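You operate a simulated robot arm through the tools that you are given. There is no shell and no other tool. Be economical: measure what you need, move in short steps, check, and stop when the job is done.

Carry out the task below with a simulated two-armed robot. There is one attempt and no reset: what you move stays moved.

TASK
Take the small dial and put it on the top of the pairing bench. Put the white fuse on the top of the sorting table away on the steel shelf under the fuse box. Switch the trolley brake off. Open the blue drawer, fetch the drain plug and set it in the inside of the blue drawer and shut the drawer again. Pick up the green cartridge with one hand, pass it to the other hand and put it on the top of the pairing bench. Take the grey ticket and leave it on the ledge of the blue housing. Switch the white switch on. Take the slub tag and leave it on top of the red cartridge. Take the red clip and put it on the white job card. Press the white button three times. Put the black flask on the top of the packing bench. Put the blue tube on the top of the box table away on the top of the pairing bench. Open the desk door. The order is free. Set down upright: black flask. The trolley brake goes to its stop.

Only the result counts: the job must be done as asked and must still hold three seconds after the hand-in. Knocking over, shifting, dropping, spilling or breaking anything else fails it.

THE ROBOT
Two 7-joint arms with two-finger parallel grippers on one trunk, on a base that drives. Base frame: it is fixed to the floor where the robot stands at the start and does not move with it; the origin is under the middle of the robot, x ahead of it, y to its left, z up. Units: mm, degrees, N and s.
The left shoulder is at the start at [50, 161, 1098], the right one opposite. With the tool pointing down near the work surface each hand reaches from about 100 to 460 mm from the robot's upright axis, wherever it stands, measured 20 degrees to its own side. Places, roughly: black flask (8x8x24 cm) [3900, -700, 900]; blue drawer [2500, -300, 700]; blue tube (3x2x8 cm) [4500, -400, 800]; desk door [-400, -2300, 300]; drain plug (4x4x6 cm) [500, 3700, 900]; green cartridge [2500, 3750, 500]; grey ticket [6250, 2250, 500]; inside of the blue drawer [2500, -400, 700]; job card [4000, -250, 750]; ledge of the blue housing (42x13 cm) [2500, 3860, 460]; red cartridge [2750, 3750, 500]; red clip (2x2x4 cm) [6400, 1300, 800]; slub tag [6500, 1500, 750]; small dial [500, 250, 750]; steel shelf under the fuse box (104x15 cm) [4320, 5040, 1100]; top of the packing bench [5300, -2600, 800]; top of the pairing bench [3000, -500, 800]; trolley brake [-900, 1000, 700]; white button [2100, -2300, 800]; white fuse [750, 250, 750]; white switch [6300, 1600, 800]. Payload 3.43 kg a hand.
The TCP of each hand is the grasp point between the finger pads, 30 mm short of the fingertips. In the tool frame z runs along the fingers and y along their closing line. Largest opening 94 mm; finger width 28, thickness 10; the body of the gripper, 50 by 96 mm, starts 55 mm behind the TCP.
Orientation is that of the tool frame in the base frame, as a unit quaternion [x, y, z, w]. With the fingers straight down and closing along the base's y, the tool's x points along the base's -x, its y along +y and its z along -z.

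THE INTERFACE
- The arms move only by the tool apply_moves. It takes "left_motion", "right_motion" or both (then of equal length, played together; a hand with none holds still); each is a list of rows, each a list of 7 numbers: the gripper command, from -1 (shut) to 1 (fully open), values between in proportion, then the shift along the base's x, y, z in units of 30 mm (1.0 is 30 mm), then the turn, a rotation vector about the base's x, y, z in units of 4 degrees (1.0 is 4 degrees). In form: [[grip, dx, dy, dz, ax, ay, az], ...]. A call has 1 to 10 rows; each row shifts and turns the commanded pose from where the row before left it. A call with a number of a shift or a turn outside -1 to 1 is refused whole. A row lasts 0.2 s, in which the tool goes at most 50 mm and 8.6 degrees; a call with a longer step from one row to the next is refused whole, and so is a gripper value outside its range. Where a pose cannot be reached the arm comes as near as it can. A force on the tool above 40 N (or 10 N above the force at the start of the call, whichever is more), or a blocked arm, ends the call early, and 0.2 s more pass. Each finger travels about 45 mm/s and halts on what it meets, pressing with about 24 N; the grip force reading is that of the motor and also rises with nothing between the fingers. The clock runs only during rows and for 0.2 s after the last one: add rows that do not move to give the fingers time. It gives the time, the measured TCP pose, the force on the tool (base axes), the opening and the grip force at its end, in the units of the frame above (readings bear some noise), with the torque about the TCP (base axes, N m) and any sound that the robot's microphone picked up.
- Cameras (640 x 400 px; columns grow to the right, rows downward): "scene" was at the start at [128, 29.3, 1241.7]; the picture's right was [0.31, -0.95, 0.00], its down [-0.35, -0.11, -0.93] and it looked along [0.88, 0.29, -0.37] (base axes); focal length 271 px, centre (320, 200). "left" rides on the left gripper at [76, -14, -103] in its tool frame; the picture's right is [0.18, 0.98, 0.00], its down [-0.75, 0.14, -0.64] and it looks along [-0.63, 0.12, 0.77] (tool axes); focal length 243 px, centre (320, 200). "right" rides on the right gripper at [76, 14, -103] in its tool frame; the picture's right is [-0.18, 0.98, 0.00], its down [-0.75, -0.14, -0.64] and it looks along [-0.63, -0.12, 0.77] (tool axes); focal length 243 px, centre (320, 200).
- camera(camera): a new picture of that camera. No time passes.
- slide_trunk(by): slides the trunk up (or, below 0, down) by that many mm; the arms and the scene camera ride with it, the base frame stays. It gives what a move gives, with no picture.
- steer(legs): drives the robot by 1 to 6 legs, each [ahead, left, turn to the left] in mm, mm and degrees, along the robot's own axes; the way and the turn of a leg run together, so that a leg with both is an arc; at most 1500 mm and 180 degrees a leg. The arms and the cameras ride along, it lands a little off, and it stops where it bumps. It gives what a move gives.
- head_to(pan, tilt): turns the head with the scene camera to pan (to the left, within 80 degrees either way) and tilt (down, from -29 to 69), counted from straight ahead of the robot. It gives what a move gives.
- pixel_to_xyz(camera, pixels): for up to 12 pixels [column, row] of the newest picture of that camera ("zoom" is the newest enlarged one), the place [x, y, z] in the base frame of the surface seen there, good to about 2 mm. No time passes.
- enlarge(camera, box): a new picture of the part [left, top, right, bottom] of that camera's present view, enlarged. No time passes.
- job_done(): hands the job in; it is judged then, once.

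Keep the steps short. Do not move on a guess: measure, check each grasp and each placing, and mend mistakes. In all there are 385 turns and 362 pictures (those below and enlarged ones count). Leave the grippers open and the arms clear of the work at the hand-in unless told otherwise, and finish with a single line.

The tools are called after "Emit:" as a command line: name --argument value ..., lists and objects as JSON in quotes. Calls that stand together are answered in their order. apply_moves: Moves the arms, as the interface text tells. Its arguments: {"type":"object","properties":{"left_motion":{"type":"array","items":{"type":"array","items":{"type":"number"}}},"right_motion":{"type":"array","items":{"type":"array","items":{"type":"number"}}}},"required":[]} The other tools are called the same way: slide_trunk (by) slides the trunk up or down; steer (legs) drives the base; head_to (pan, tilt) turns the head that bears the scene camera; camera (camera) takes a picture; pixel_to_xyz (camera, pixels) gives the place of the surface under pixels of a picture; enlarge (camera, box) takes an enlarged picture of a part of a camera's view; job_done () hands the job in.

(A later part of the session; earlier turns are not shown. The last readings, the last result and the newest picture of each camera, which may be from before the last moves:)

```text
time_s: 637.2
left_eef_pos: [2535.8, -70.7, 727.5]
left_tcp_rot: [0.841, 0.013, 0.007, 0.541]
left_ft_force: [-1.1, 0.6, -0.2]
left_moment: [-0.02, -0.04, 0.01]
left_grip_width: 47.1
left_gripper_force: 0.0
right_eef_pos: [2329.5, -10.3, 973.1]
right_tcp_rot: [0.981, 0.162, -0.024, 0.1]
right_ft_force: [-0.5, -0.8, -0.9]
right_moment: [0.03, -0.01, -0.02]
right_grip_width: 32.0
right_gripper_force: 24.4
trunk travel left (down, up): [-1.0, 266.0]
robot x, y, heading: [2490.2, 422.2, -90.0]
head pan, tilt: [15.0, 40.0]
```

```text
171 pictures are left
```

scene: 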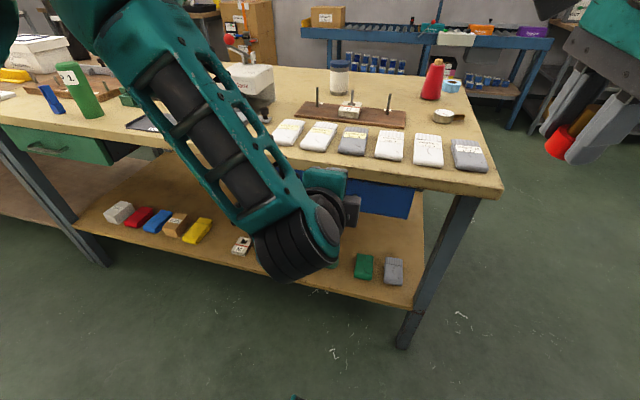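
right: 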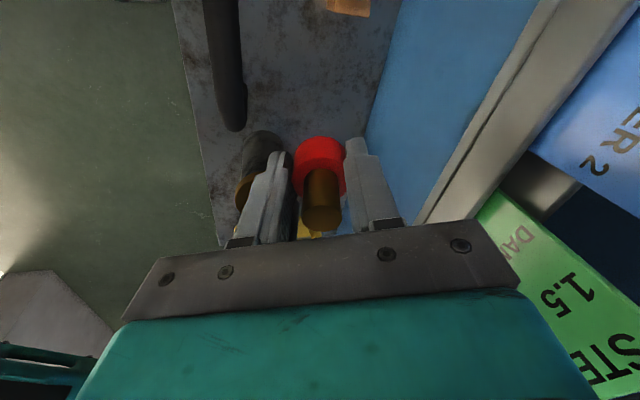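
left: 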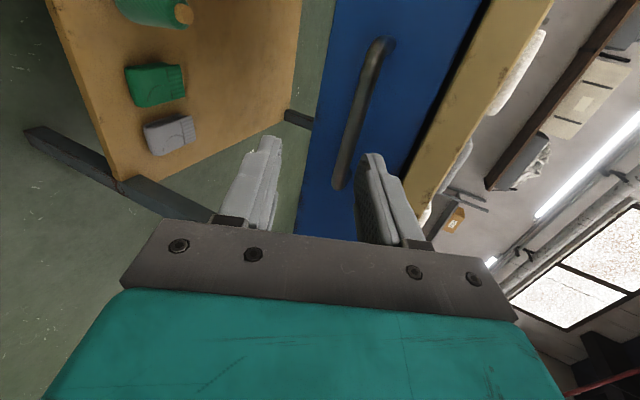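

Emit:
apply_moves --left_motion '[[0, 0.1, -0.8, 0, 0, 0, 0], [0, 0, -0.8, 0, 0, 0, 0], [0, 0, -0.6, 0, 0, 0, 0]]'

Emit:
camera --camera "left"

```text
time_s: 638.0
left_eef_pos: [2538.5, -137.0, 728.6]
left_tcp_rot: [0.841, 0.012, 0.007, 0.541]
left_ft_force: [4.7, 18.6, 6.8]
left_moment: [-0.61, 0.16, -0.1]
left_grip_width: 46.0
left_gripper_force: 0.0
right_eef_pos: [2329.3, -7.2, 974.2]
right_tcp_rot: [0.981, 0.162, -0.024, 0.101]
right_ft_force: [-0.7, -0.6, -0.5]
right_moment: [0.0, -0.01, 0.02]
right_grip_width: 32.1
right_gripper_force: 23.8
trunk travel left (down, up): [-1.0, 266.0]
robot x, y, heading: [2488.0, 425.2, -90.0]
head pan, tilt: [15.0, 40.0]
```

```text
170 pictures are left
```

left: 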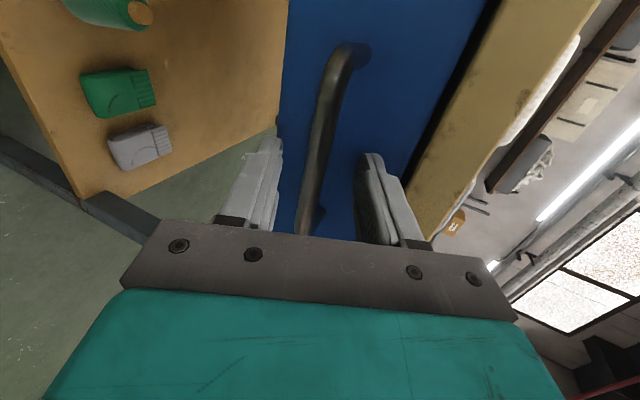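

Upper fingertip touches the drawer front; back 5 mm and close on the bar.

Emit:
apply_moves --left_motion '[[0, 0, 0.2, 0, 0, 0, 0], [-1, 0, 0, 0, 0, 0, 0], [-1, 0, 0, 0, 0, 0, 0], [-1, 0, 0, 0, 0, 0, 0], [-1, 0, 0, 0, 0, 0, 0]]'

```text
time_s: 639.2
left_eef_pos: [2538.6, -132.0, 726.9]
left_tcp_rot: [0.842, 0.01, 0.007, 0.54]
left_ft_force: [0.2, 0.5, -5.8]
left_moment: [0.08, -0.71, -0.3]
left_grip_width: 11.7
left_gripper_force: 45.1
right_eef_pos: [2329.1, -11.1, 973.2]
right_tcp_rot: [0.982, 0.161, -0.024, 0.099]
right_ft_force: [-0.2, -0.4, -0.4]
right_moment: [0.06, 0.0, 0.02]
right_grip_width: 31.8
right_gripper_force: 23.7
trunk travel left (down, up): [-1.0, 266.0]
robot x, y, heading: [2490.3, 424.0, -89.9]
head pan, tilt: [15.0, 40.0]
```

Bar gripped. Pull by driving backwards.

Emit:
steer --legs '[[-120, 0, 0]]'

Emit:
camera --camera "scene"

```text
time_s: 640.5
left_eef_pos: [2537.2, -12.0, 725.9]
left_tcp_rot: [0.841, 0.012, 0.007, 0.541]
left_ft_force: [-3.3, -0.1, -10.0]
left_moment: [0.18, -0.67, -0.68]
left_grip_width: 11.4
left_gripper_force: 44.7
right_eef_pos: [2329.2, 108.5, 972.5]
right_tcp_rot: [0.981, 0.163, -0.022, 0.099]
right_ft_force: [0.1, 0.9, -1.0]
right_moment: [0.01, 0.02, 0.02]
right_grip_width: 32.1
right_gripper_force: 23.9
trunk travel left (down, up): [-1.0, 266.0]
robot x, y, heading: [2490.3, 543.6, -89.8]
head pan, tilt: [15.0, 40.0]
```

```text
169 pictures are left
```

scene: 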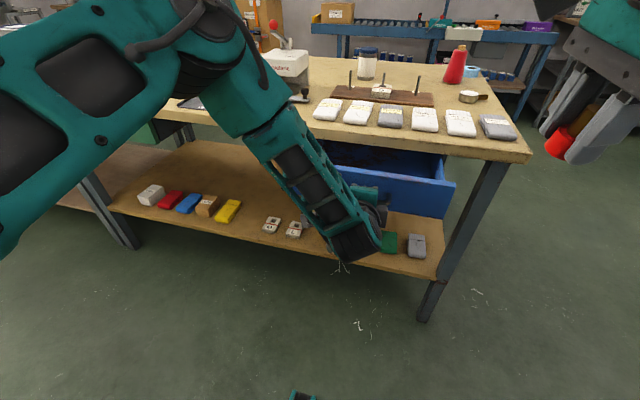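

The drawer opens. Pull another 90 mm.

Emit:
steer --legs '[[-90, 0, 0]]'

Emit:
camera --camera "scene"

```text
time_s: 641.5
left_eef_pos: [2537.5, 74.5, 726.8]
left_tcp_rot: [0.841, 0.012, 0.007, 0.54]
left_ft_force: [-2.6, 1.8, -3.1]
left_moment: [0.07, -0.75, -0.69]
left_grip_width: 11.8
left_gripper_force: 44.6
right_eef_pos: [2330.1, 195.2, 972.8]
right_tcp_rot: [0.981, 0.163, -0.024, 0.1]
right_ft_force: [-0.2, 0.6, -1.4]
right_moment: [-0.02, -0.01, 0.0]
right_grip_width: 31.9
right_gripper_force: 23.5
trunk travel left (down, up): [-1.0, 266.0]
robot x, y, heading: [2492.0, 631.1, -89.8]
head pan, tilt: [15.0, 40.0]
```

```text
168 pictures are left
```

scene: 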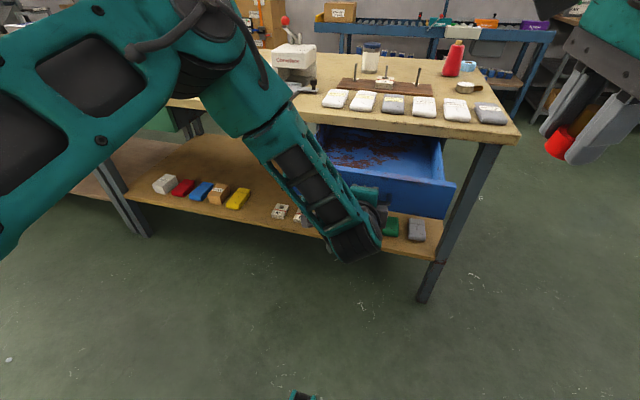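

Open ~207 mm. Release the handle and withdraw the left hand up and back.

Emit:
apply_moves --left_motion '[[0, 0, 0, 0, 0, 0, 0], [0.3, 0, 0, 0, 0, 0, 0], [0.3, 0, 0.6, 0.2, 0, 0, 0], [0.3, 0, 0.8, 0.4, 0, 0, 0], [0.3, 0.5, 0.6, 1, 0, 0, 0], [0.3, 1, 0, 1, 0, 0, 0], [0.3, 1, 0, 1, 0, 0, 0], [0.3, 1, 0, 1, 0, 0, 0], [0.3, 1, 0, 1, 0, 0, 0]]'

Emit:
head_to --pan 0 --tilt 40

Emit:
camera --camera "scene"

```text
time_s: 643.5
left_eef_pos: [2670.8, 134.4, 893.0]
left_tcp_rot: [0.841, 0.011, 0.006, 0.541]
left_ft_force: [-0.6, -0.2, 0.2]
left_moment: [0.03, -0.01, -0.02]
left_grip_width: 61.0
left_gripper_force: 0.1
right_eef_pos: [2329.4, 195.6, 973.4]
right_tcp_rot: [0.981, 0.164, -0.023, 0.1]
right_ft_force: [0.0, 0.0, -0.3]
right_moment: [0.01, 0.03, -0.05]
right_grip_width: 32.0
right_gripper_force: 24.1
trunk travel left (down, up): [-1.0, 266.0]
robot x, y, heading: [2490.0, 630.7, -89.4]
head pan, tilt: [15.0, 40.0]
```

```text
time_s: 644.3
left_eef_pos: [2670.9, 134.2, 892.4]
left_tcp_rot: [0.842, 0.013, 0.007, 0.54]
left_ft_force: [0.4, -1.0, -0.1]
left_moment: [0.05, -0.01, 0.01]
left_grip_width: 61.0
left_gripper_force: 0.0
right_eef_pos: [2329.5, 196.0, 972.6]
right_tcp_rot: [0.981, 0.163, -0.023, 0.1]
right_ft_force: [-0.5, -0.1, -0.5]
right_moment: [0.0, -0.01, 0.0]
right_grip_width: 31.9
right_gripper_force: 24.0
trunk travel left (down, up): [-1.0, 266.0]
robot x, y, heading: [2489.8, 634.1, -89.6]
head pan, tilt: [0.0, 40.0]
```

```text
167 pictures are left
```

scene: 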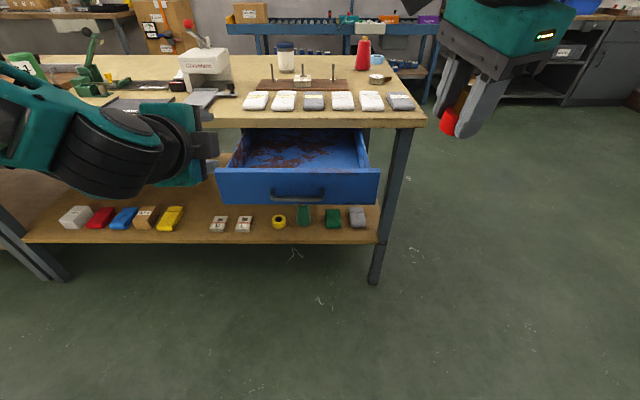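

Emit:
pixel_to_xyz --camera "scene" --pixels '[[310, 150], [340, 155], [270, 155], [345, 140], [230, 160], [365, 160], [300, 170], [298, 174], [360, 145], [310, 165]]'

Emit:
camera --camera "right"

```text
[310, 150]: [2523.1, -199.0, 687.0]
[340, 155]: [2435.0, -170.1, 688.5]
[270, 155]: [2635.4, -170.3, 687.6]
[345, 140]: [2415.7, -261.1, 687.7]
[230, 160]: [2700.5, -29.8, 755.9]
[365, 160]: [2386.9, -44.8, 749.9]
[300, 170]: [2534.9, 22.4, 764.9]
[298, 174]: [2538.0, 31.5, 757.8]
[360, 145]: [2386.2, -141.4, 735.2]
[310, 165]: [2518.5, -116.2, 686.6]
```

```text
166 pictures are left
```

right: 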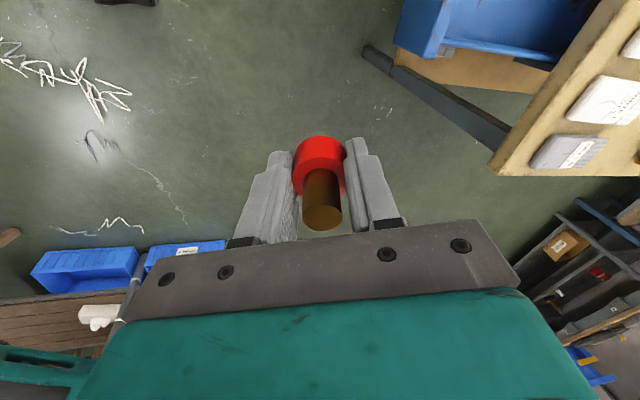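

Drawer floor z 687. Pull the left hand back a little, then drive so the right hand is over the drawer at about (2480,-70).

Emit:
apply_moves --left_motion '[[0.3, 0, 1, 0.5, 0, 0, 0], [0.3, 0, 1, 0.5, 0, 0, 0], [0.3, 0, 1, 0, 0, 0, 0]]'

Emit:
steer --legs '[[0, 148, 0], [255, 0, 0]]'

Emit:
head_to --pan -10 --tilt 55

Emit:
camera --camera "scene"

```text
time_s: 645.1
left_eef_pos: [2667.0, 194.5, 929.2]
left_tcp_rot: [0.841, 0.012, 0.006, 0.54]
left_ft_force: [-0.3, -0.4, -0.1]
left_moment: [-0.02, 0.01, 0.01]
left_grip_width: 61.1
left_gripper_force: 0.1
left hand out of reach, approached as far as the arm can: row 2, 3
right_eef_pos: [2329.7, 195.0, 972.2]
right_tcp_rot: [0.981, 0.163, -0.023, 0.1]
right_ft_force: [0.0, 0.2, -0.7]
right_moment: [-0.02, -0.04, 0.0]
right_grip_width: 32.1
right_gripper_force: 24.0
trunk travel left (down, up): [-1.0, 266.0]
robot x, y, heading: [2490.7, 630.1, -89.5]
head pan, tilt: [0.0, 40.0]
```

```text
time_s: 648.5
left_eef_pos: [2805.9, -63.6, 927.6]
left_tcp_rot: [0.841, 0.007, 0.003, 0.541]
left_ft_force: [0.0, -0.1, -0.3]
left_moment: [0.03, -0.01, -0.02]
left_grip_width: 61.0
left_gripper_force: 0.0
right_eef_pos: [2468.0, -57.9, 972.9]
right_tcp_rot: [0.982, 0.157, -0.024, 0.1]
right_ft_force: [0.8, -0.1, -0.7]
right_moment: [-0.04, -0.02, 0.01]
right_grip_width: 32.1
right_gripper_force: 23.8
trunk travel left (down, up): [-1.0, 266.0]
robot x, y, heading: [2636.6, 379.5, -90.5]
head pan, tilt: [0.0, 40.0]
```

```text
time_s: 649.2
left_eef_pos: [2805.9, -62.8, 927.3]
left_tcp_rot: [0.841, 0.008, 0.004, 0.54]
left_ft_force: [0.6, 0.2, -0.2]
left_moment: [-0.03, -0.02, -0.02]
left_grip_width: 61.1
left_gripper_force: 0.0
right_eef_pos: [2467.2, -58.3, 972.6]
right_tcp_rot: [0.982, 0.158, -0.024, 0.1]
right_ft_force: [-0.2, 0.0, 0.2]
right_moment: [-0.04, 0.02, 0.01]
right_grip_width: 31.6
right_gripper_force: 24.1
trunk travel left (down, up): [-1.0, 266.0]
robot x, y, heading: [2632.1, 372.3, -90.5]
head pan, tilt: [-10.0, 55.0]
```

```text
165 pictures are left
```

scene: 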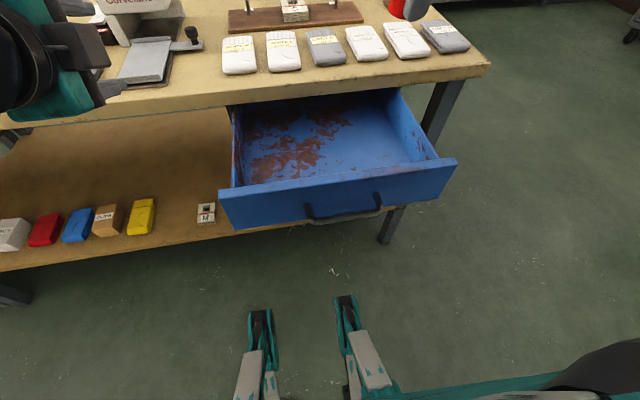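

Make the tool vertical again (plug aligned with it) and lower into the drawer.

Emit:
apply_moves --right_motion '[[-1, 0.1, 0, -0.9, 1, 0, 0], [-1, 0.1, 0, -0.9, 1, 0, 0], [-1, 0, 0, -0.9, 1, 0, 0], [-1, 0, 0, -0.9, 0, 0, 0], [-1, 0, 0, -0.9, 0, 0, 0], [-1, 0, 0, -0.9, 0, 0, 0], [-1, 0, 0, -0.9, 0, 0, 0]]'

Emit:
camera --camera "right"

Emit:
camera --camera "scene"

```text
time_s: 650.9
left_eef_pos: [2806.6, -63.0, 928.3]
left_tcp_rot: [0.841, 0.008, 0.003, 0.54]
left_ft_force: [0.1, 0.1, 0.0]
left_moment: [0.0, 0.02, 0.03]
left_grip_width: 61.2
left_gripper_force: 0.1
right_eef_pos: [2475.7, -56.1, 784.6]
right_tcp_rot: [0.987, 0.159, -0.008, -0.003]
right_ft_force: [0.6, -0.3, -1.5]
right_moment: [0.01, 0.0, -0.02]
right_grip_width: 31.7
right_gripper_force: 24.3
trunk travel left (down, up): [-1.0, 266.0]
robot x, y, heading: [2639.1, 378.3, -90.3]
head pan, tilt: [-10.0, 55.0]
```

```text
164 pictures are left
```

right: 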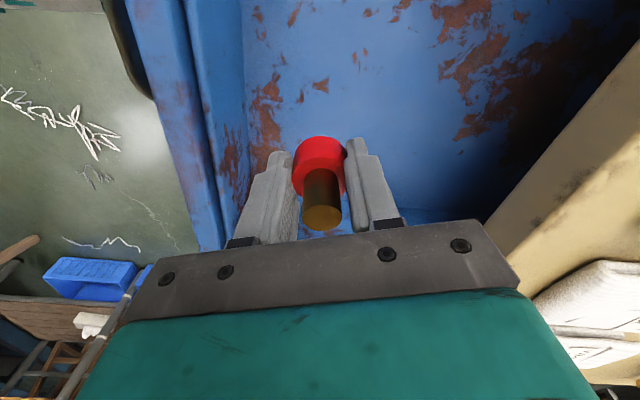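

```text
163 pictures are left
```

scene: 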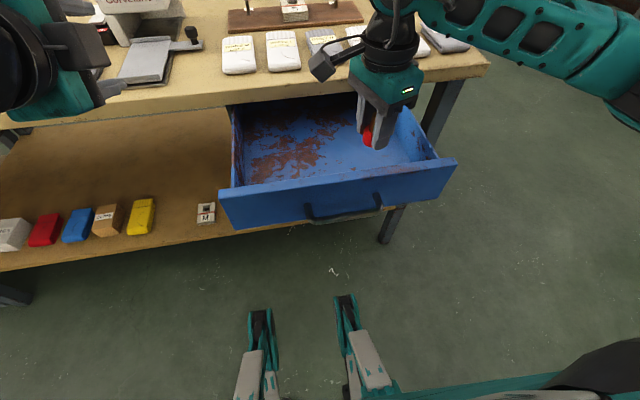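

Emit:
apply_moves --right_motion '[[-1, 0.1, 0, -0.8, 0, 0, 0], [-1, 0, 0, -0.6, 0, 0, 0], [-1, 0, 0, -0.2, 0, 0, 0], [-1, 0, 0, -0.1, 0, 0, 0]]'

Emit:
apply_moves --right_motion '[[-1, 0, 0, -0.1, 0, 0, 0], [-1, 0, 0, -0.1, 0, 0, 0]]'

```text
time_s: 651.9
left_eef_pos: [2805.8, -62.4, 929.1]
left_tcp_rot: [0.841, 0.007, 0.004, 0.541]
left_ft_force: [0.3, 0.0, 0.4]
left_moment: [0.02, 0.01, -0.01]
left_grip_width: 61.3
left_gripper_force: 0.1
right_eef_pos: [2477.0, -57.5, 731.4]
right_tcp_rot: [0.987, 0.16, -0.008, -0.003]
right_ft_force: [-0.4, -0.6, -1.6]
right_moment: [-0.02, 0.0, -0.01]
right_grip_width: 31.9
right_gripper_force: 24.3
trunk travel left (down, up): [-1.0, 266.0]
robot x, y, heading: [2627.7, 373.6, -90.2]
head pan, tilt: [-10.0, 55.0]
```

```text
time_s: 652.5
left_eef_pos: [2805.9, -62.4, 927.5]
left_tcp_rot: [0.842, 0.007, 0.004, 0.54]
left_ft_force: [0.3, -0.6, 0.8]
left_moment: [-0.01, 0.0, -0.02]
left_grip_width: 61.0
left_gripper_force: 0.0
right_eef_pos: [2477.8, -57.4, 727.4]
right_tcp_rot: [0.987, 0.161, -0.006, -0.003]
right_ft_force: [0.3, -0.7, -1.0]
right_moment: [0.0, -0.02, 0.01]
right_grip_width: 31.9
right_gripper_force: 24.3
trunk travel left (down, up): [-1.0, 266.0]
robot x, y, heading: [2632.4, 373.4, -90.5]
head pan, tilt: [-10.0, 55.0]
```

Emit:
apply_moves --right_motion '[[-1, 0, 0, -0.1, 0, 0, 0], [-1, 0, 0, -0.1, 0, 0, 0]]'

Emit:
camera --camera "right"

```text
time_s: 653.0
left_eef_pos: [2806.2, -61.7, 929.5]
left_tcp_rot: [0.841, 0.007, 0.004, 0.54]
left_ft_force: [0.7, 0.1, 0.3]
left_moment: [-0.02, 0.0, -0.01]
left_grip_width: 61.2
left_gripper_force: 0.2
right_eef_pos: [2476.3, -58.8, 723.2]
right_tcp_rot: [0.987, 0.159, -0.008, 0.0]
right_ft_force: [-3.8, 0.3, 11.7]
right_moment: [-0.05, 0.38, -0.01]
right_grip_width: 31.8
right_gripper_force: 23.7
trunk travel left (down, up): [-1.0, 266.0]
robot x, y, heading: [2632.1, 374.2, -90.2]
head pan, tilt: [-10.0, 55.0]
```

```text
162 pictures are left
```

right: 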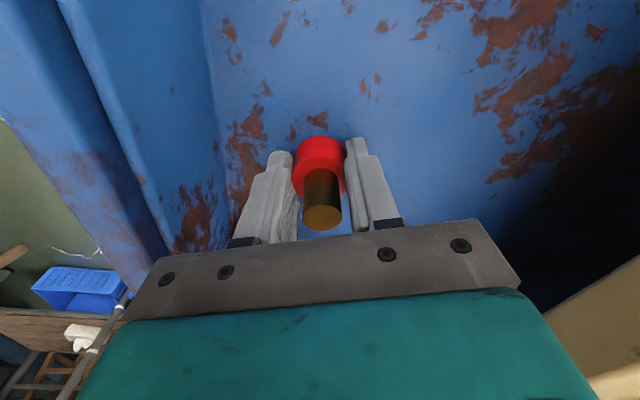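

Contact. Open and lift.

Emit:
apply_moves --right_motion '[[-1, 0, 0, 0.05, 0, 0, 0], [-0.1, 0, 0, 0, 0, 0, 0], [0.2, 0, 0, 0, 0, 0, 0], [0.2, 0, 0, 0.4, 0, 0, 0], [0.2, 0, 0, 1, 0, 0, 0], [0.2, 0, 0, 1, 0, 0, 0], [0.2, 0, 0, 1, 0, 0, 0], [0.2, 0, 0, 1, 0, 0, 0], [0.2, 0, 0, 1, 0, 0, 0], [0.2, 0, 0.3, 1, 0, 0, 0]]'

Emit:
camera --camera "scene"

```text
time_s: 655.2
left_eef_pos: [2806.3, -62.4, 927.1]
left_tcp_rot: [0.841, 0.007, 0.003, 0.541]
left_ft_force: [0.1, -0.2, 0.5]
left_moment: [0.02, 0.06, -0.04]
left_grip_width: 61.4
left_gripper_force: 0.1
right_eef_pos: [2477.2, -51.0, 911.9]
right_tcp_rot: [0.987, 0.16, -0.007, -0.004]
right_ft_force: [0.7, 0.2, 0.3]
right_moment: [-0.02, -0.03, -0.02]
right_grip_width: 56.3
right_gripper_force: 0.2
trunk travel left (down, up): [-1.0, 266.0]
robot x, y, heading: [2635.2, 374.0, -90.3]
head pan, tilt: [-10.0, 55.0]
```

```text
161 pictures are left
```

scene: 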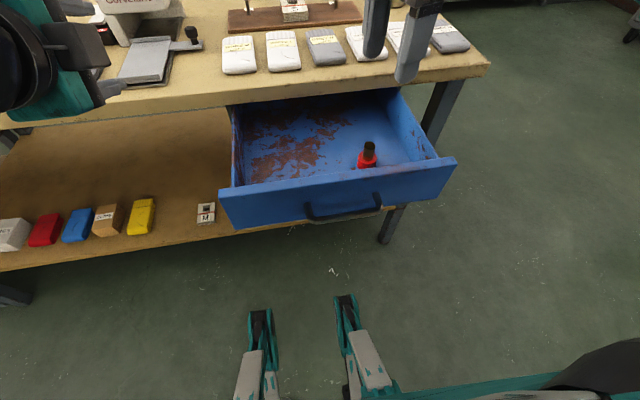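

The plug stands in the drawer. Now re-grip the handle with the left hand: back off and align.

Emit:
steer --legs '[[-330, 0, 0.3], [0, -145, 0]]'

Emit:
apply_moves --left_motion '[[0.1, -1, -0.3, -0.5, 0, 0, 0], [0.1, -1, -0.3, -0.7, 0, 0, 0], [0.1, -1, -0.4, -1, 0, 0, 0], [0.1, -1, -0.4, -1, 0, 0, 0], [0.1, -0.2, -0.4, -1, 0, 0, 0], [0.1, 0, -0.2, -1, 0, 0, 0], [0.1, 0, 0, -0.9, 0, 0, 0]]'

Emit:
camera --camera "left"

```text
time_s: 658.9
left_eef_pos: [2669.0, 271.2, 927.8]
left_tcp_rot: [0.842, 0.011, 0.006, 0.54]
left_ft_force: [-0.3, 0.6, 1.0]
left_moment: [0.02, 0.02, 0.0]
left_grip_width: 61.2
left_gripper_force: 0.1
right_eef_pos: [2338.9, 281.5, 911.6]
right_tcp_rot: [0.986, 0.164, -0.007, -0.002]
right_ft_force: [-0.6, -0.2, 0.0]
right_moment: [-0.02, 0.03, 0.01]
right_grip_width: 56.5
right_gripper_force: 0.0
trunk travel left (down, up): [-1.0, 266.0]
robot x, y, heading: [2490.8, 707.9, -89.6]
head pan, tilt: [-10.0, 55.0]
```

```text
time_s: 660.5
left_eef_pos: [2545.8, 212.0, 744.8]
left_tcp_rot: [0.842, 0.011, 0.006, 0.54]
left_ft_force: [-0.8, -0.4, 0.5]
left_moment: [-0.01, 0.01, -0.01]
left_grip_width: 52.0
left_gripper_force: 0.1
right_eef_pos: [2338.8, 281.8, 911.9]
right_tcp_rot: [0.986, 0.165, -0.007, -0.003]
right_ft_force: [0.9, -1.3, -0.3]
right_moment: [0.03, 0.0, 0.01]
right_grip_width: 56.7
right_gripper_force: 0.0
trunk travel left (down, up): [-1.0, 266.0]
robot x, y, heading: [2494.2, 707.2, -90.0]
head pan, tilt: [-10.0, 55.0]
```

```text
160 pictures are left
```

left: 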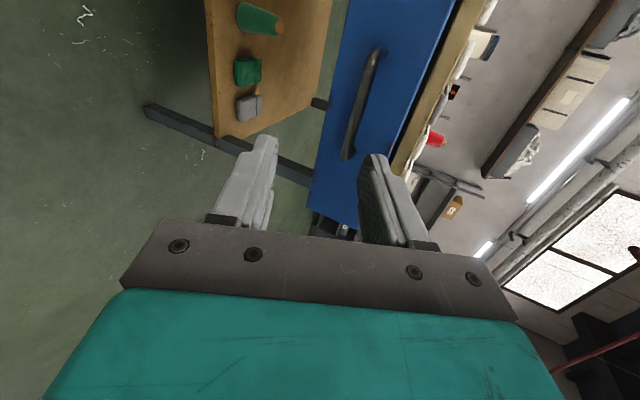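

Emit:
pixel_to_xyz --camera "left" --pixels '[[364, 90], [358, 115], [350, 145], [375, 60], [395, 90]]'

```text
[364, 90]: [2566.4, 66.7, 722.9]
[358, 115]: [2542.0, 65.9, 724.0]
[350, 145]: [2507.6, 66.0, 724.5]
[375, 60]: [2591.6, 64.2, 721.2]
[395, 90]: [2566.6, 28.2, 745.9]
```

Emit:
apply_moves --left_motion '[[0.1, -0.1, -0.3, -0.6, 0, 0, 0], [0.1, -0.1, -0.8, 0, 0, 0, 0], [0.1, 0, -0.9, 0, 0, 0, 0], [0.1, 0, -0.9, 0, 0, 0, 0], [0.1, 0, -0.9, 0, 0, 0, 0], [0.1, 0, -0.8, 0, 0, 0, 0]]'

Emit:
apply_moves --left_motion '[[-0.3, 0, 0, 0, 0, 0, 0], [-1, 0, 0, 0, 0, 0, 0], [-1, 0, 0, 0, 0, 0, 0], [-1, 0, 0, 0, 0, 0, 0]]'

Emit:
camera --camera "left"

```text
time_s: 661.9
left_eef_pos: [2538.5, 73.1, 728.0]
left_tcp_rot: [0.842, 0.011, 0.006, 0.54]
left_ft_force: [0.4, 0.4, -0.5]
left_moment: [0.01, 0.01, -0.02]
left_grip_width: 51.9
left_gripper_force: 0.0
right_eef_pos: [2339.1, 281.7, 911.4]
right_tcp_rot: [0.986, 0.164, -0.007, -0.003]
right_ft_force: [0.4, -1.2, -0.1]
right_moment: [0.02, -0.01, 0.01]
right_grip_width: 56.5
right_gripper_force: 0.0
trunk travel left (down, up): [-1.0, 266.0]
robot x, y, heading: [2493.2, 709.2, -89.8]
head pan, tilt: [-10.0, 55.0]
```

```text
time_s: 662.9
left_eef_pos: [2537.2, 73.8, 726.8]
left_tcp_rot: [0.842, 0.01, 0.006, 0.54]
left_ft_force: [-0.3, -0.6, -1.5]
left_moment: [-0.02, -0.53, -0.24]
left_grip_width: 11.8
left_gripper_force: 43.0
right_eef_pos: [2339.8, 281.6, 911.8]
right_tcp_rot: [0.986, 0.164, -0.007, -0.003]
right_ft_force: [0.2, -0.4, -0.3]
right_moment: [0.03, 0.0, -0.01]
right_grip_width: 56.4
right_gripper_force: 0.0
trunk travel left (down, up): [-1.0, 266.0]
robot x, y, heading: [2491.5, 708.0, -89.8]
head pan, tilt: [-10.0, 55.0]
```

```text
159 pictures are left
```

left: 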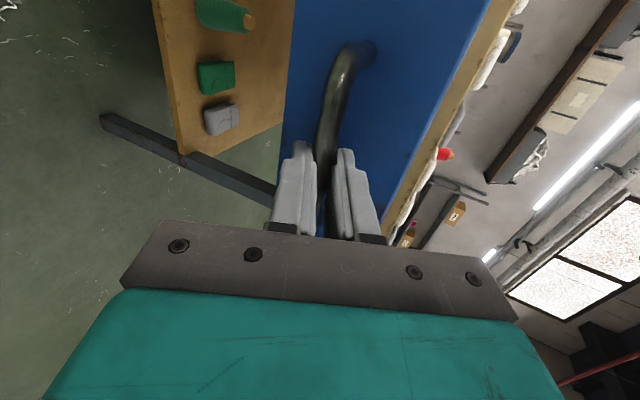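

Gripped. Drive forward slowly to shut the drawer.

Emit:
steer --legs '[[100, 0, 0]]'

Emit:
steer --legs '[[97, 0, 0]]'

Emit:
apply_moves --left_motion '[[-1, 0, -0.15, 0, 0, 0, 0], [-1, 0, -0.15, 0, 0, 0, 0], [-1, 0, -0.1, 0, 0, 0, 0]]'

Emit:
camera --camera "scene"

```text
time_s: 664.1
left_eef_pos: [2538.4, -27.0, 727.1]
left_tcp_rot: [0.842, 0.011, 0.006, 0.54]
left_ft_force: [1.9, -1.3, -3.0]
left_moment: [0.06, -0.64, -0.23]
left_grip_width: 11.5
left_gripper_force: 44.8
right_eef_pos: [2338.7, 181.7, 910.5]
right_tcp_rot: [0.986, 0.164, -0.007, -0.004]
right_ft_force: [0.0, -0.3, -0.7]
right_moment: [-0.03, 0.0, -0.02]
right_grip_width: 56.3
right_gripper_force: 0.1
trunk travel left (down, up): [-1.0, 266.0]
robot x, y, heading: [2493.7, 608.9, -89.9]
head pan, tilt: [-10.0, 55.0]
```

```text
time_s: 665.2
left_eef_pos: [2538.8, -121.9, 725.6]
left_tcp_rot: [0.841, 0.01, 0.007, 0.54]
left_ft_force: [2.6, -1.4, -2.7]
left_moment: [0.02, -0.59, -0.28]
left_grip_width: 11.5
left_gripper_force: 44.8
right_eef_pos: [2338.9, 87.6, 910.1]
right_tcp_rot: [0.987, 0.162, -0.007, -0.004]
right_ft_force: [-0.8, -1.1, 0.1]
right_moment: [-0.03, 0.01, -0.01]
right_grip_width: 56.6
right_gripper_force: 0.1
trunk travel left (down, up): [-1.0, 266.0]
robot x, y, heading: [2497.7, 516.1, -89.9]
head pan, tilt: [-10.0, 55.0]
```

```text
time_s: 666.0
left_eef_pos: [2538.7, -133.3, 726.5]
left_tcp_rot: [0.841, 0.01, 0.006, 0.54]
left_ft_force: [4.9, 7.8, 2.6]
left_moment: [0.0, -0.33, -0.7]
left_grip_width: 11.7
left_gripper_force: 45.3
right_eef_pos: [2339.2, 87.3, 911.3]
right_tcp_rot: [0.987, 0.163, -0.007, -0.003]
right_ft_force: [-0.1, -0.4, -0.8]
right_moment: [0.0, -0.03, -0.03]
right_grip_width: 56.5
right_gripper_force: 0.0
trunk travel left (down, up): [-1.0, 266.0]
robot x, y, heading: [2489.5, 514.8, -90.0]
head pan, tilt: [-10.0, 55.0]
```

```text
158 pictures are left
```

scene: 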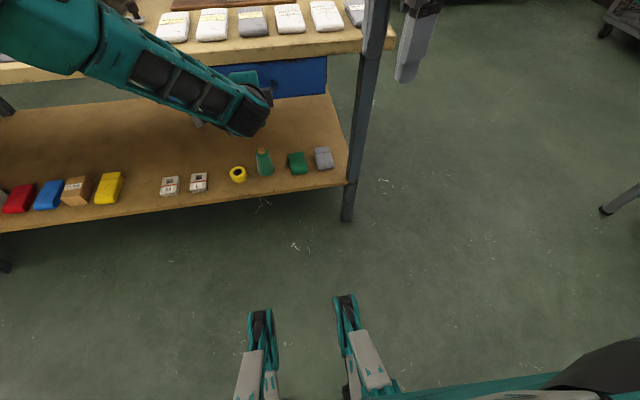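

Shut against its stop. Release and retreat.

Emit:
apply_moves --left_motion '[[-0.2, 0, 0, 0, 0, 0, 0], [0.2, 0, 0, 0, 0, 0, 0], [0.2, 0, 0, 0, 0, 0, 0], [0.2, 0, 0.5, 0, 0, 0, 0], [0.2, 0, 0.9, 0, 0, 0, 0], [0.2, 0, 1, 0.2, 0, 0, 0]]'

Emit:
camera --camera "left"

Emit:
pixel_to_xyz --camera "left" --pixels '[[340, 100], [400, 60], [420, 100]]'

```text
time_s: 667.4
left_eef_pos: [2536.4, -58.2, 733.9]
left_tcp_rot: [0.841, 0.011, 0.006, 0.54]
left_ft_force: [-0.6, -0.4, 0.0]
left_moment: [0.01, -0.03, -0.02]
left_grip_width: 56.4
left_gripper_force: 0.0
right_eef_pos: [2338.0, 87.0, 910.2]
right_tcp_rot: [0.987, 0.163, -0.007, -0.003]
right_ft_force: [0.1, 0.3, -0.7]
right_moment: [0.03, -0.05, -0.01]
right_grip_width: 56.5
right_gripper_force: 0.1
trunk travel left (down, up): [-1.0, 266.0]
robot x, y, heading: [2488.8, 520.0, -89.8]
head pan, tilt: [-10.0, 55.0]
```

```text
157 pictures are left
```

left: 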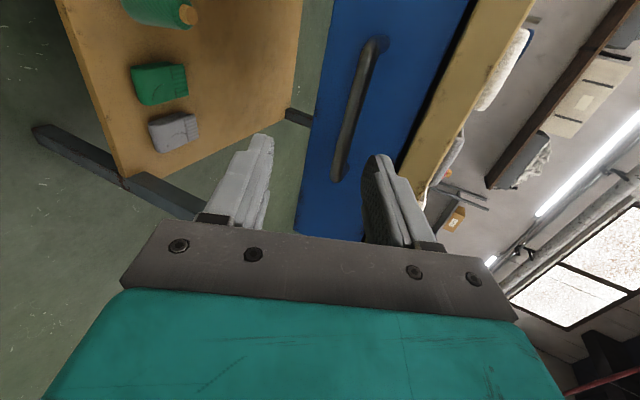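

```text
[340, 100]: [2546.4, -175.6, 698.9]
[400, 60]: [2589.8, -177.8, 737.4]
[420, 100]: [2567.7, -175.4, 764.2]
```

Drawer is shut. Now reset both hands: yaw the right back to nominal and unroll the left, while raising them.

Emit:
steer --legs '[[-150, 0, 0]]'

Emit:
apply_moves --left_motion '[[0.2, 0.3, 0.2, 1, 0, 0.913, 0.407], [0.2, 0.3, 0, 1, 0, 0.913, 0.407], [0.2, 0.3, 0, 1, 0, 0.913, 0.407], [0.2, 0.3, 0, 1, 0, 0.913, 0.407], [0.2, 0.3, 0, 1, 0, 0.913, 0.407], [0.2, 0, 0, 1, 0, 0.913, 0.407], [0.2, 0, 0, 0, 0, 0.913, 0.407], [0.2, 0, 0, 0, 0, 0.913, 0.407], [0.2, 0, 0, 0, 0, 0.913, 0.407], [0.2, 0, 0, 0, 0, 0.913, 0.407]]' --right_motion '[[0.2, 0, 0, 0.5, 0, 0, 1], [0.2, 0, 0, 0.5, 0, 0, 1], [0.2, 0, 0, 0, 0, 0, 1], [0.2, 0, 0, 0, 0, 0, 1], [0.2, 0, 0, 0, 0, 0, 1], [0.2, 0, 0, 0, 0, 0, 1], [0.2, 0, 0, 0, 0, 0, 1], [0.2, 0, 0, 0, 0, 0, 1], [0.2, 0, 0, 0, 0, 0, 1], [0.2, 0, 0, 0, 0, 0, 1]]'

Emit:
apply_moves --left_motion '[[0.2, 0, 0, 0, 0, 0.913, 0.407], [0.2, 0, 0, 0, 0, 0.913, 0.407], [0.2, 0, 0, 0, 0, 0.913, 0.407], [0.2, 0, 0, 0, 0, 0.913, 0.407], [0.2, 0, 0, 0, 0, 0.913, 0.407], [0.2, 0, 0, 0, 0, 0.913, 0.407], [0.2, 0, 0, 0, 0, 0.913, 0.407], [0.2, 0, 0, 0, 0, 0.913, 0.407], [0.2, 0, 0, 0, 0, 0.913, 0.407], [0.2, 0, 0, 0, 0, 0.913, 0.407]]' --right_motion '[[0.2, 0, 0, 0, 0, 0, 1], [0.2, 0, 0, 0, 0, 0, 1], [0.2, 0, 0, 0, 0, 0, 1], [0.2, 0, 0, 0, 0, 0, 1], [0.2, 0, 0, 0, 0, 0, 1], [0.2, 0, 0, 0, 0, 0, 1], [0.2, 0, 0, 0, 0, 0, 1], [0.2, 0, 0, 0, 0, 0, 1], [0.2, 0, 0, 0, 0, 0, 0], [0.2, 0, 0, 0, 0, 0, 0]]'

Emit:
apply_moves --left_motion '[[0.2, 0, 0, 0, 1, 0, 0], [0.2, 0, 0, 0, 1, 0, 0], [0.2, 0, 0, 0, 1, 0, 0], [0.2, 0, 0, 0, 1, 0, 0], [0.2, 0, 0, 0, 1, 0, 0], [0.2, 0, 0, 0, 1, 0, 0], [0.2, 0, 0, 0, 1, 0, 0], [0.2, 0, 0, 0, 1, 0, 0], [0.2, 0, 0, 0, 1, 0, 0], [0.2, 0, 0, 0, 1, 0, 0]]'

Emit:
slide_trunk --by 120

```text
time_s: 668.8
left_eef_pos: [2536.4, 89.6, 733.4]
left_tcp_rot: [0.841, 0.01, 0.007, 0.541]
left_ft_force: [-0.6, -0.2, 0.7]
left_moment: [0.01, -0.02, -0.03]
left_grip_width: 56.2
left_gripper_force: 0.0
right_eef_pos: [2337.1, 237.9, 912.2]
right_tcp_rot: [0.987, 0.163, -0.007, -0.004]
right_ft_force: [0.0, 0.9, 0.1]
right_moment: [0.0, -0.02, 0.01]
right_grip_width: 56.5
right_gripper_force: 0.0
trunk travel left (down, up): [-1.0, 266.0]
robot x, y, heading: [2489.8, 662.9, -90.1]
head pan, tilt: [-10.0, 55.0]
```

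```text
time_s: 671.0
left_eef_pos: [2579.6, 95.4, 913.8]
left_tcp_rot: [0.791, 0.295, -0.182, 0.504]
left_ft_force: [-0.6, -0.2, 0.0]
left_moment: [-0.02, 0.01, -0.04]
left_grip_width: 56.3
left_gripper_force: 0.0
right_eef_pos: [2336.9, 236.6, 941.8]
right_tcp_rot: [0.871, 0.491, -0.008, -0.001]
right_ft_force: [-0.1, 0.7, 0.3]
right_moment: [-0.01, 0.03, 0.01]
right_grip_width: 56.7
right_gripper_force: 0.0
trunk travel left (down, up): [-1.0, 266.0]
robot x, y, heading: [2496.1, 662.6, -90.2]
head pan, tilt: [-10.0, 55.0]
```

```text
time_s: 673.2
left_eef_pos: [2581.3, 97.0, 913.3]
left_tcp_rot: [0.646, 0.545, -0.348, 0.407]
left_ft_force: [0.0, 1.0, -0.4]
left_moment: [-0.01, -0.02, 0.02]
left_grip_width: 56.3
left_gripper_force: 0.0
right_eef_pos: [2338.2, 236.4, 940.7]
right_tcp_rot: [0.703, 0.711, -0.008, 0.001]
right_ft_force: [-0.2, 0.2, -0.2]
right_moment: [-0.01, -0.02, 0.02]
right_grip_width: 56.4
right_gripper_force: 0.1
trunk travel left (down, up): [-1.0, 266.0]
robot x, y, heading: [2492.7, 661.3, -89.9]
head pan, tilt: [-10.0, 55.0]
```

```text
time_s: 675.4
left_eef_pos: [2578.2, 96.1, 914.7]
left_tcp_rot: [0.746, 0.631, -0.14, 0.161]
left_ft_force: [0.2, -0.1, -0.2]
left_moment: [-0.04, 0.02, -0.01]
left_grip_width: 56.3
left_gripper_force: 0.1
right_eef_pos: [2338.5, 237.1, 940.5]
right_tcp_rot: [0.703, 0.711, -0.007, 0.002]
right_ft_force: [0.8, 0.3, -0.4]
right_moment: [0.0, -0.05, 0.0]
right_grip_width: 56.6
right_gripper_force: 0.1
trunk travel left (down, up): [-1.0, 266.0]
robot x, y, heading: [2492.9, 666.8, -90.0]
head pan, tilt: [-10.0, 55.0]
```

```text
time_s: 676.9
left_eef_pos: [2580.3, 95.9, 1034.2]
left_tcp_rot: [0.746, 0.631, -0.14, 0.161]
left_ft_force: [-0.4, -0.2, 0.4]
left_moment: [-0.01, 0.04, -0.02]
left_grip_width: 56.8
left_gripper_force: 0.0
right_eef_pos: [2337.3, 236.5, 1061.6]
right_tcp_rot: [0.703, 0.711, -0.007, 0.001]
right_ft_force: [-0.8, 0.6, 0.0]
right_moment: [-0.04, 0.01, 0.0]
right_grip_width: 56.2
right_gripper_force: 0.0
trunk travel left (down, up): [-120.0, 146.0]
robot x, y, heading: [2492.9, 662.4, -90.2]
head pan, tilt: [-10.0, 55.0]
```

Drive to the clip station.

Emit:
steer --legs '[[0, 0, 90], [1500, 0, 0], [1480, 0, 0], [0, 740, 0]]'

Emit:
head_to --pan -10 --tilt 40

Emit:
camera --camera "scene"

```text
time_s: 701.6
left_eef_pos: [5965.1, 1666.3, 1033.6]
left_tcp_rot: [0.038, 0.976, 0.023, 0.213]
left_ft_force: [-0.5, -0.6, -0.6]
left_moment: [0.0, -0.02, -0.02]
left_grip_width: 56.3
left_gripper_force: 0.0
right_eef_pos: [5846.9, 1413.2, 1060.1]
right_tcp_rot: [-0.05, 0.999, -0.005, 0.007]
right_ft_force: [0.3, 0.4, -0.2]
right_moment: [0.0, 0.03, 0.0]
right_grip_width: 56.2
right_gripper_force: 0.0
trunk travel left (down, up): [-120.0, 146.0]
robot x, y, heading: [5405.9, 1529.9, 4.9]
head pan, tilt: [-10.0, 55.0]
```

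```text
time_s: 702.4
left_eef_pos: [5965.2, 1666.9, 1033.6]
left_tcp_rot: [0.039, 0.976, 0.024, 0.213]
left_ft_force: [0.7, 0.1, 0.0]
left_moment: [-0.01, 0.01, -0.03]
left_grip_width: 56.3
left_gripper_force: 0.0
right_eef_pos: [5847.3, 1414.6, 1060.9]
right_tcp_rot: [-0.05, 0.999, -0.004, 0.006]
right_ft_force: [-0.1, 0.3, 0.4]
right_moment: [-0.01, 0.02, -0.02]
right_grip_width: 56.4
right_gripper_force: 0.0
trunk travel left (down, up): [-120.0, 146.0]
robot x, y, heading: [5409.3, 1532.8, 4.7]
head pan, tilt: [-10.0, 40.0]
```

```text
156 pictures are left
```

scene: 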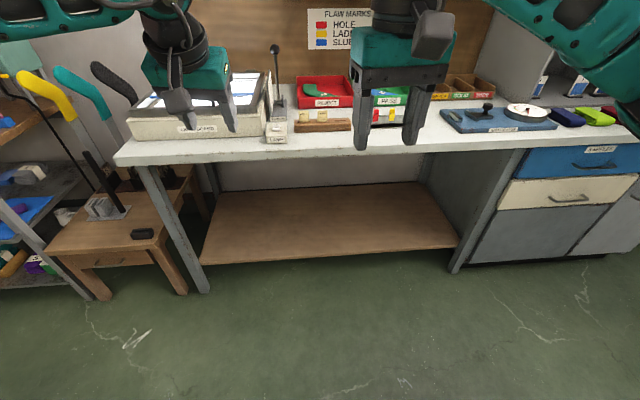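

Emit:
apply_moves --left_motion '[[0.2, -1, 0, 0.3, 0, 0, 0], [0.2, -1, 0, 0.3, 0, 0, 0], [0.2, -1, 0, 0.3, 0, 0, 0], [0.2, -1, 0, 0, 0, 0, 0], [0.2, -1, 0, 0, 0, 0, 0]]'

Emit:
steer --legs '[[0, 0, -4.7], [0, -160, 0], [470, 0, 0]]'

Emit:
camera --camera "right"

Emit:
enlarge --camera "scene" --box '[240, 100, 480, 250]'

```text
time_s: 703.6
left_eef_pos: [5812.6, 1669.6, 1061.9]
left_tcp_rot: [0.038, 0.976, 0.024, 0.213]
left_ft_force: [0.3, 0.0, 0.6]
left_moment: [-0.02, 0.0, 0.0]
left_grip_width: 56.5
left_gripper_force: 0.1
right_eef_pos: [5846.2, 1413.9, 1060.9]
right_tcp_rot: [-0.05, 0.999, -0.004, 0.006]
right_ft_force: [0.5, 0.4, 0.8]
right_moment: [0.01, 0.04, -0.01]
right_grip_width: 56.4
right_gripper_force: 0.1
trunk travel left (down, up): [-120.0, 146.0]
robot x, y, heading: [5405.3, 1530.2, 4.9]
head pan, tilt: [-10.0, 40.0]
```

```text
time_s: 708.4
left_eef_pos: [6289.1, 1484.4, 1060.6]
left_tcp_rot: [0.076, 0.974, 0.017, 0.214]
left_ft_force: [0.5, 0.9, 0.2]
left_moment: [0.0, 0.03, 0.02]
left_grip_width: 56.3
left_gripper_force: 0.0
right_eef_pos: [6301.0, 1226.1, 1060.6]
right_tcp_rot: [-0.011, 1.0, -0.003, 0.006]
right_ft_force: [0.2, 0.0, 0.3]
right_moment: [0.03, 0.02, -0.03]
right_grip_width: 56.2
right_gripper_force: 0.0
trunk travel left (down, up): [-120.0, 146.0]
robot x, y, heading: [5875.1, 1377.1, 0.6]
head pan, tilt: [-10.0, 40.0]
```

```text
155 pictures are left
```

right: 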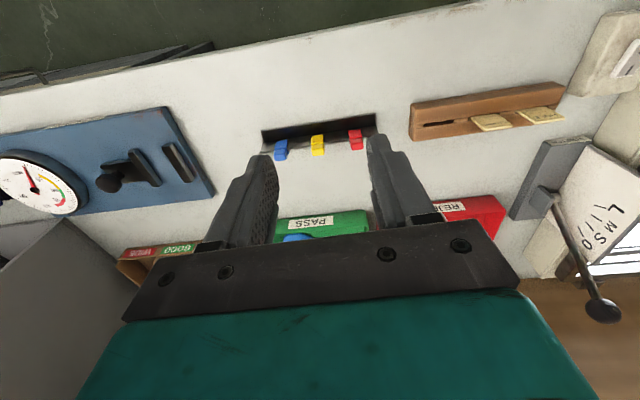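

```text
2.67 times, centred on (360, 175) of scene
```

zoom: 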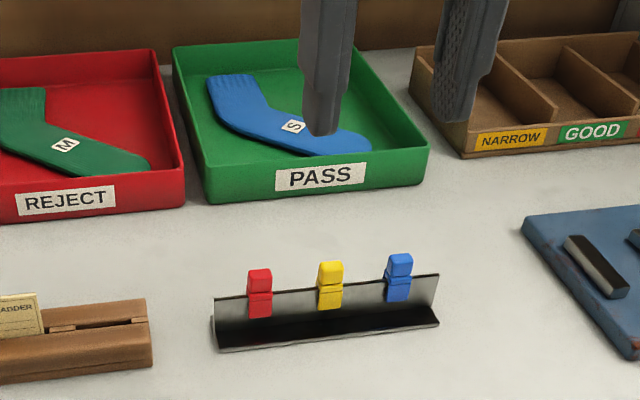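

Emit:
enlarge --camera "right" --box '[250, 100, 400, 180]'

Emit:
pixel_to_xyz --camera "right" --pixels '[[356, 132], [356, 140], [356, 147], [350, 140], [362, 138], [318, 142], [318, 150], [340, 130], [300, 134]]'

Emit:
pixel_to_xyz --camera "scene" --pixels '[[337, 203], [337, 215], [333, 208], [341, 208], [363, 204], [350, 212], [337, 226]]'

```text
4.27 times, centred on (325, 140) of right
```

zoom: 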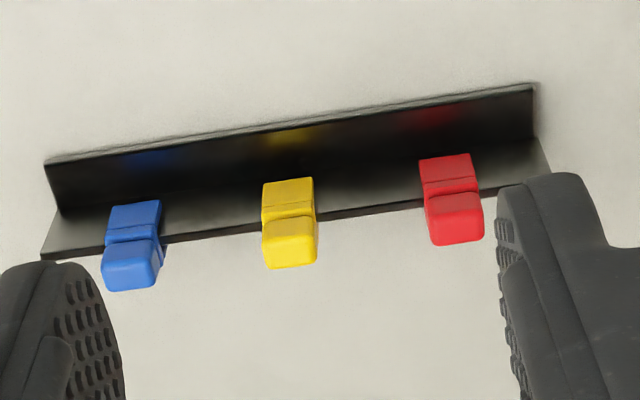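

```text
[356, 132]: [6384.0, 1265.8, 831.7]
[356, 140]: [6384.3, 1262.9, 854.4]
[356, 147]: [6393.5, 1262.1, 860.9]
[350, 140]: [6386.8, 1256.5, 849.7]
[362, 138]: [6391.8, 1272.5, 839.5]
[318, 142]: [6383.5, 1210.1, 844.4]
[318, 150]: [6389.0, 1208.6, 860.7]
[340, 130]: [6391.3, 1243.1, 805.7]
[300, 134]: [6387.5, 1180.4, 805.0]
```

```text
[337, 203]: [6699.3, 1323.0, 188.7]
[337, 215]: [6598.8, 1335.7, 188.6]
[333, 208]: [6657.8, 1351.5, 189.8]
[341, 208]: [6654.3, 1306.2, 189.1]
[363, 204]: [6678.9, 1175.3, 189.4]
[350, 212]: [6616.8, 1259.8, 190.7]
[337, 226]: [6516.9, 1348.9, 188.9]
```

Emit:
pixel_to_xyz --camera "right" --pixels '[[337, 147], [340, 145], [300, 151], [336, 140], [356, 150], [362, 150], [351, 156]]'

Emit:
camera --camera "scene"

```text
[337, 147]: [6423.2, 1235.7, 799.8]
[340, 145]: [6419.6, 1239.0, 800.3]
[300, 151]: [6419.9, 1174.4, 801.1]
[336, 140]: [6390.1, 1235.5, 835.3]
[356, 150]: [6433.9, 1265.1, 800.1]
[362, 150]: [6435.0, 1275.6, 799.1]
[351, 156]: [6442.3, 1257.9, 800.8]
```

```text
152 pictures are left
```

scene: 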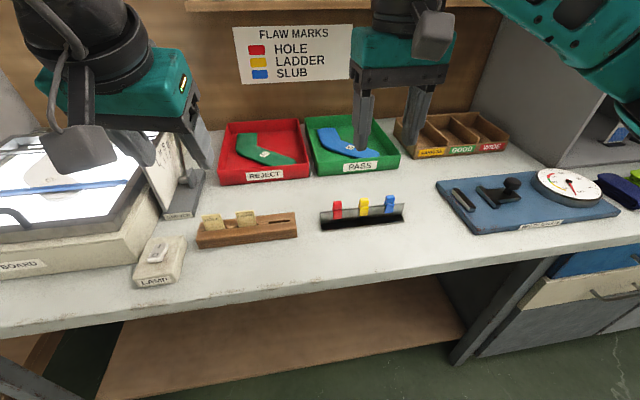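

Emit:
apply_moves --right_motion '[[-0.04, 0.9, 0.4, 0, 0, 0, 0], [-0.04, 0.9, 0.4, 0, 0, 0, 0], [-0.04, 0.9, 0.43, -0.6, 0, 0, 0], [-0.04, 0.27, 0, -1, 0, 0, 0], [-0.04, 0, 0, -1, 0, 0, 0], [-0.04, 0, 0, -1, 0, 0, 0], [-0.04, 0, 0, -1, 0, 0, 0], [-0.04, 0, 0, -0.7, 0, 0, 0]]'

Emit:
camera --camera "right"

Emit:
enlarge --camera "scene" --box '[280, 130, 440, 240]'

```text
time_s: 710.2
left_eef_pos: [6287.2, 1485.5, 1062.0]
left_tcp_rot: [0.077, 0.974, 0.016, 0.213]
left_ft_force: [0.5, -0.2, 0.6]
left_moment: [0.02, 0.04, -0.03]
left_grip_width: 56.4
left_gripper_force: 0.0
right_eef_pos: [6386.4, 1263.9, 901.7]
right_tcp_rot: [-0.01, 1.0, -0.005, 0.008]
right_ft_force: [0.5, -0.2, -0.1]
right_moment: [-0.03, -0.04, 0.03]
right_grip_width: 45.2
right_gripper_force: 0.0
trunk travel left (down, up): [-120.0, 146.0]
robot x, y, heading: [5869.2, 1378.1, 0.4]
head pan, tilt: [-10.0, 40.0]
```

```text
151 pictures are left
```

right: 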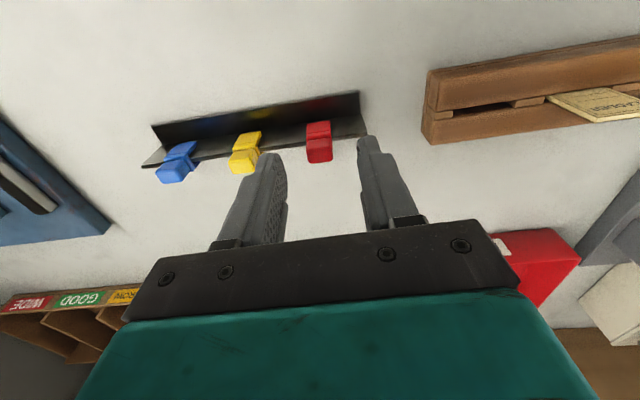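

```text
3.64 times, centred on (360, 185) of scene
```

zoom: 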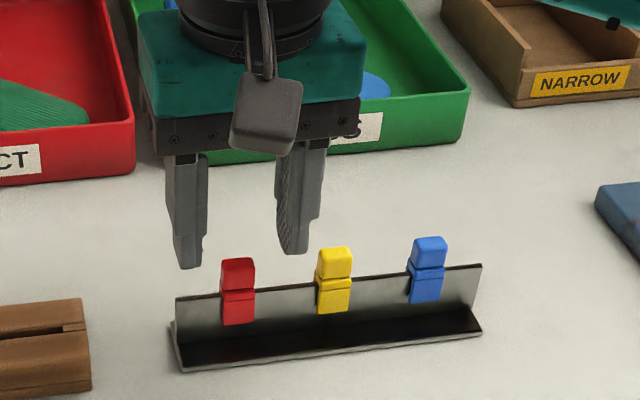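

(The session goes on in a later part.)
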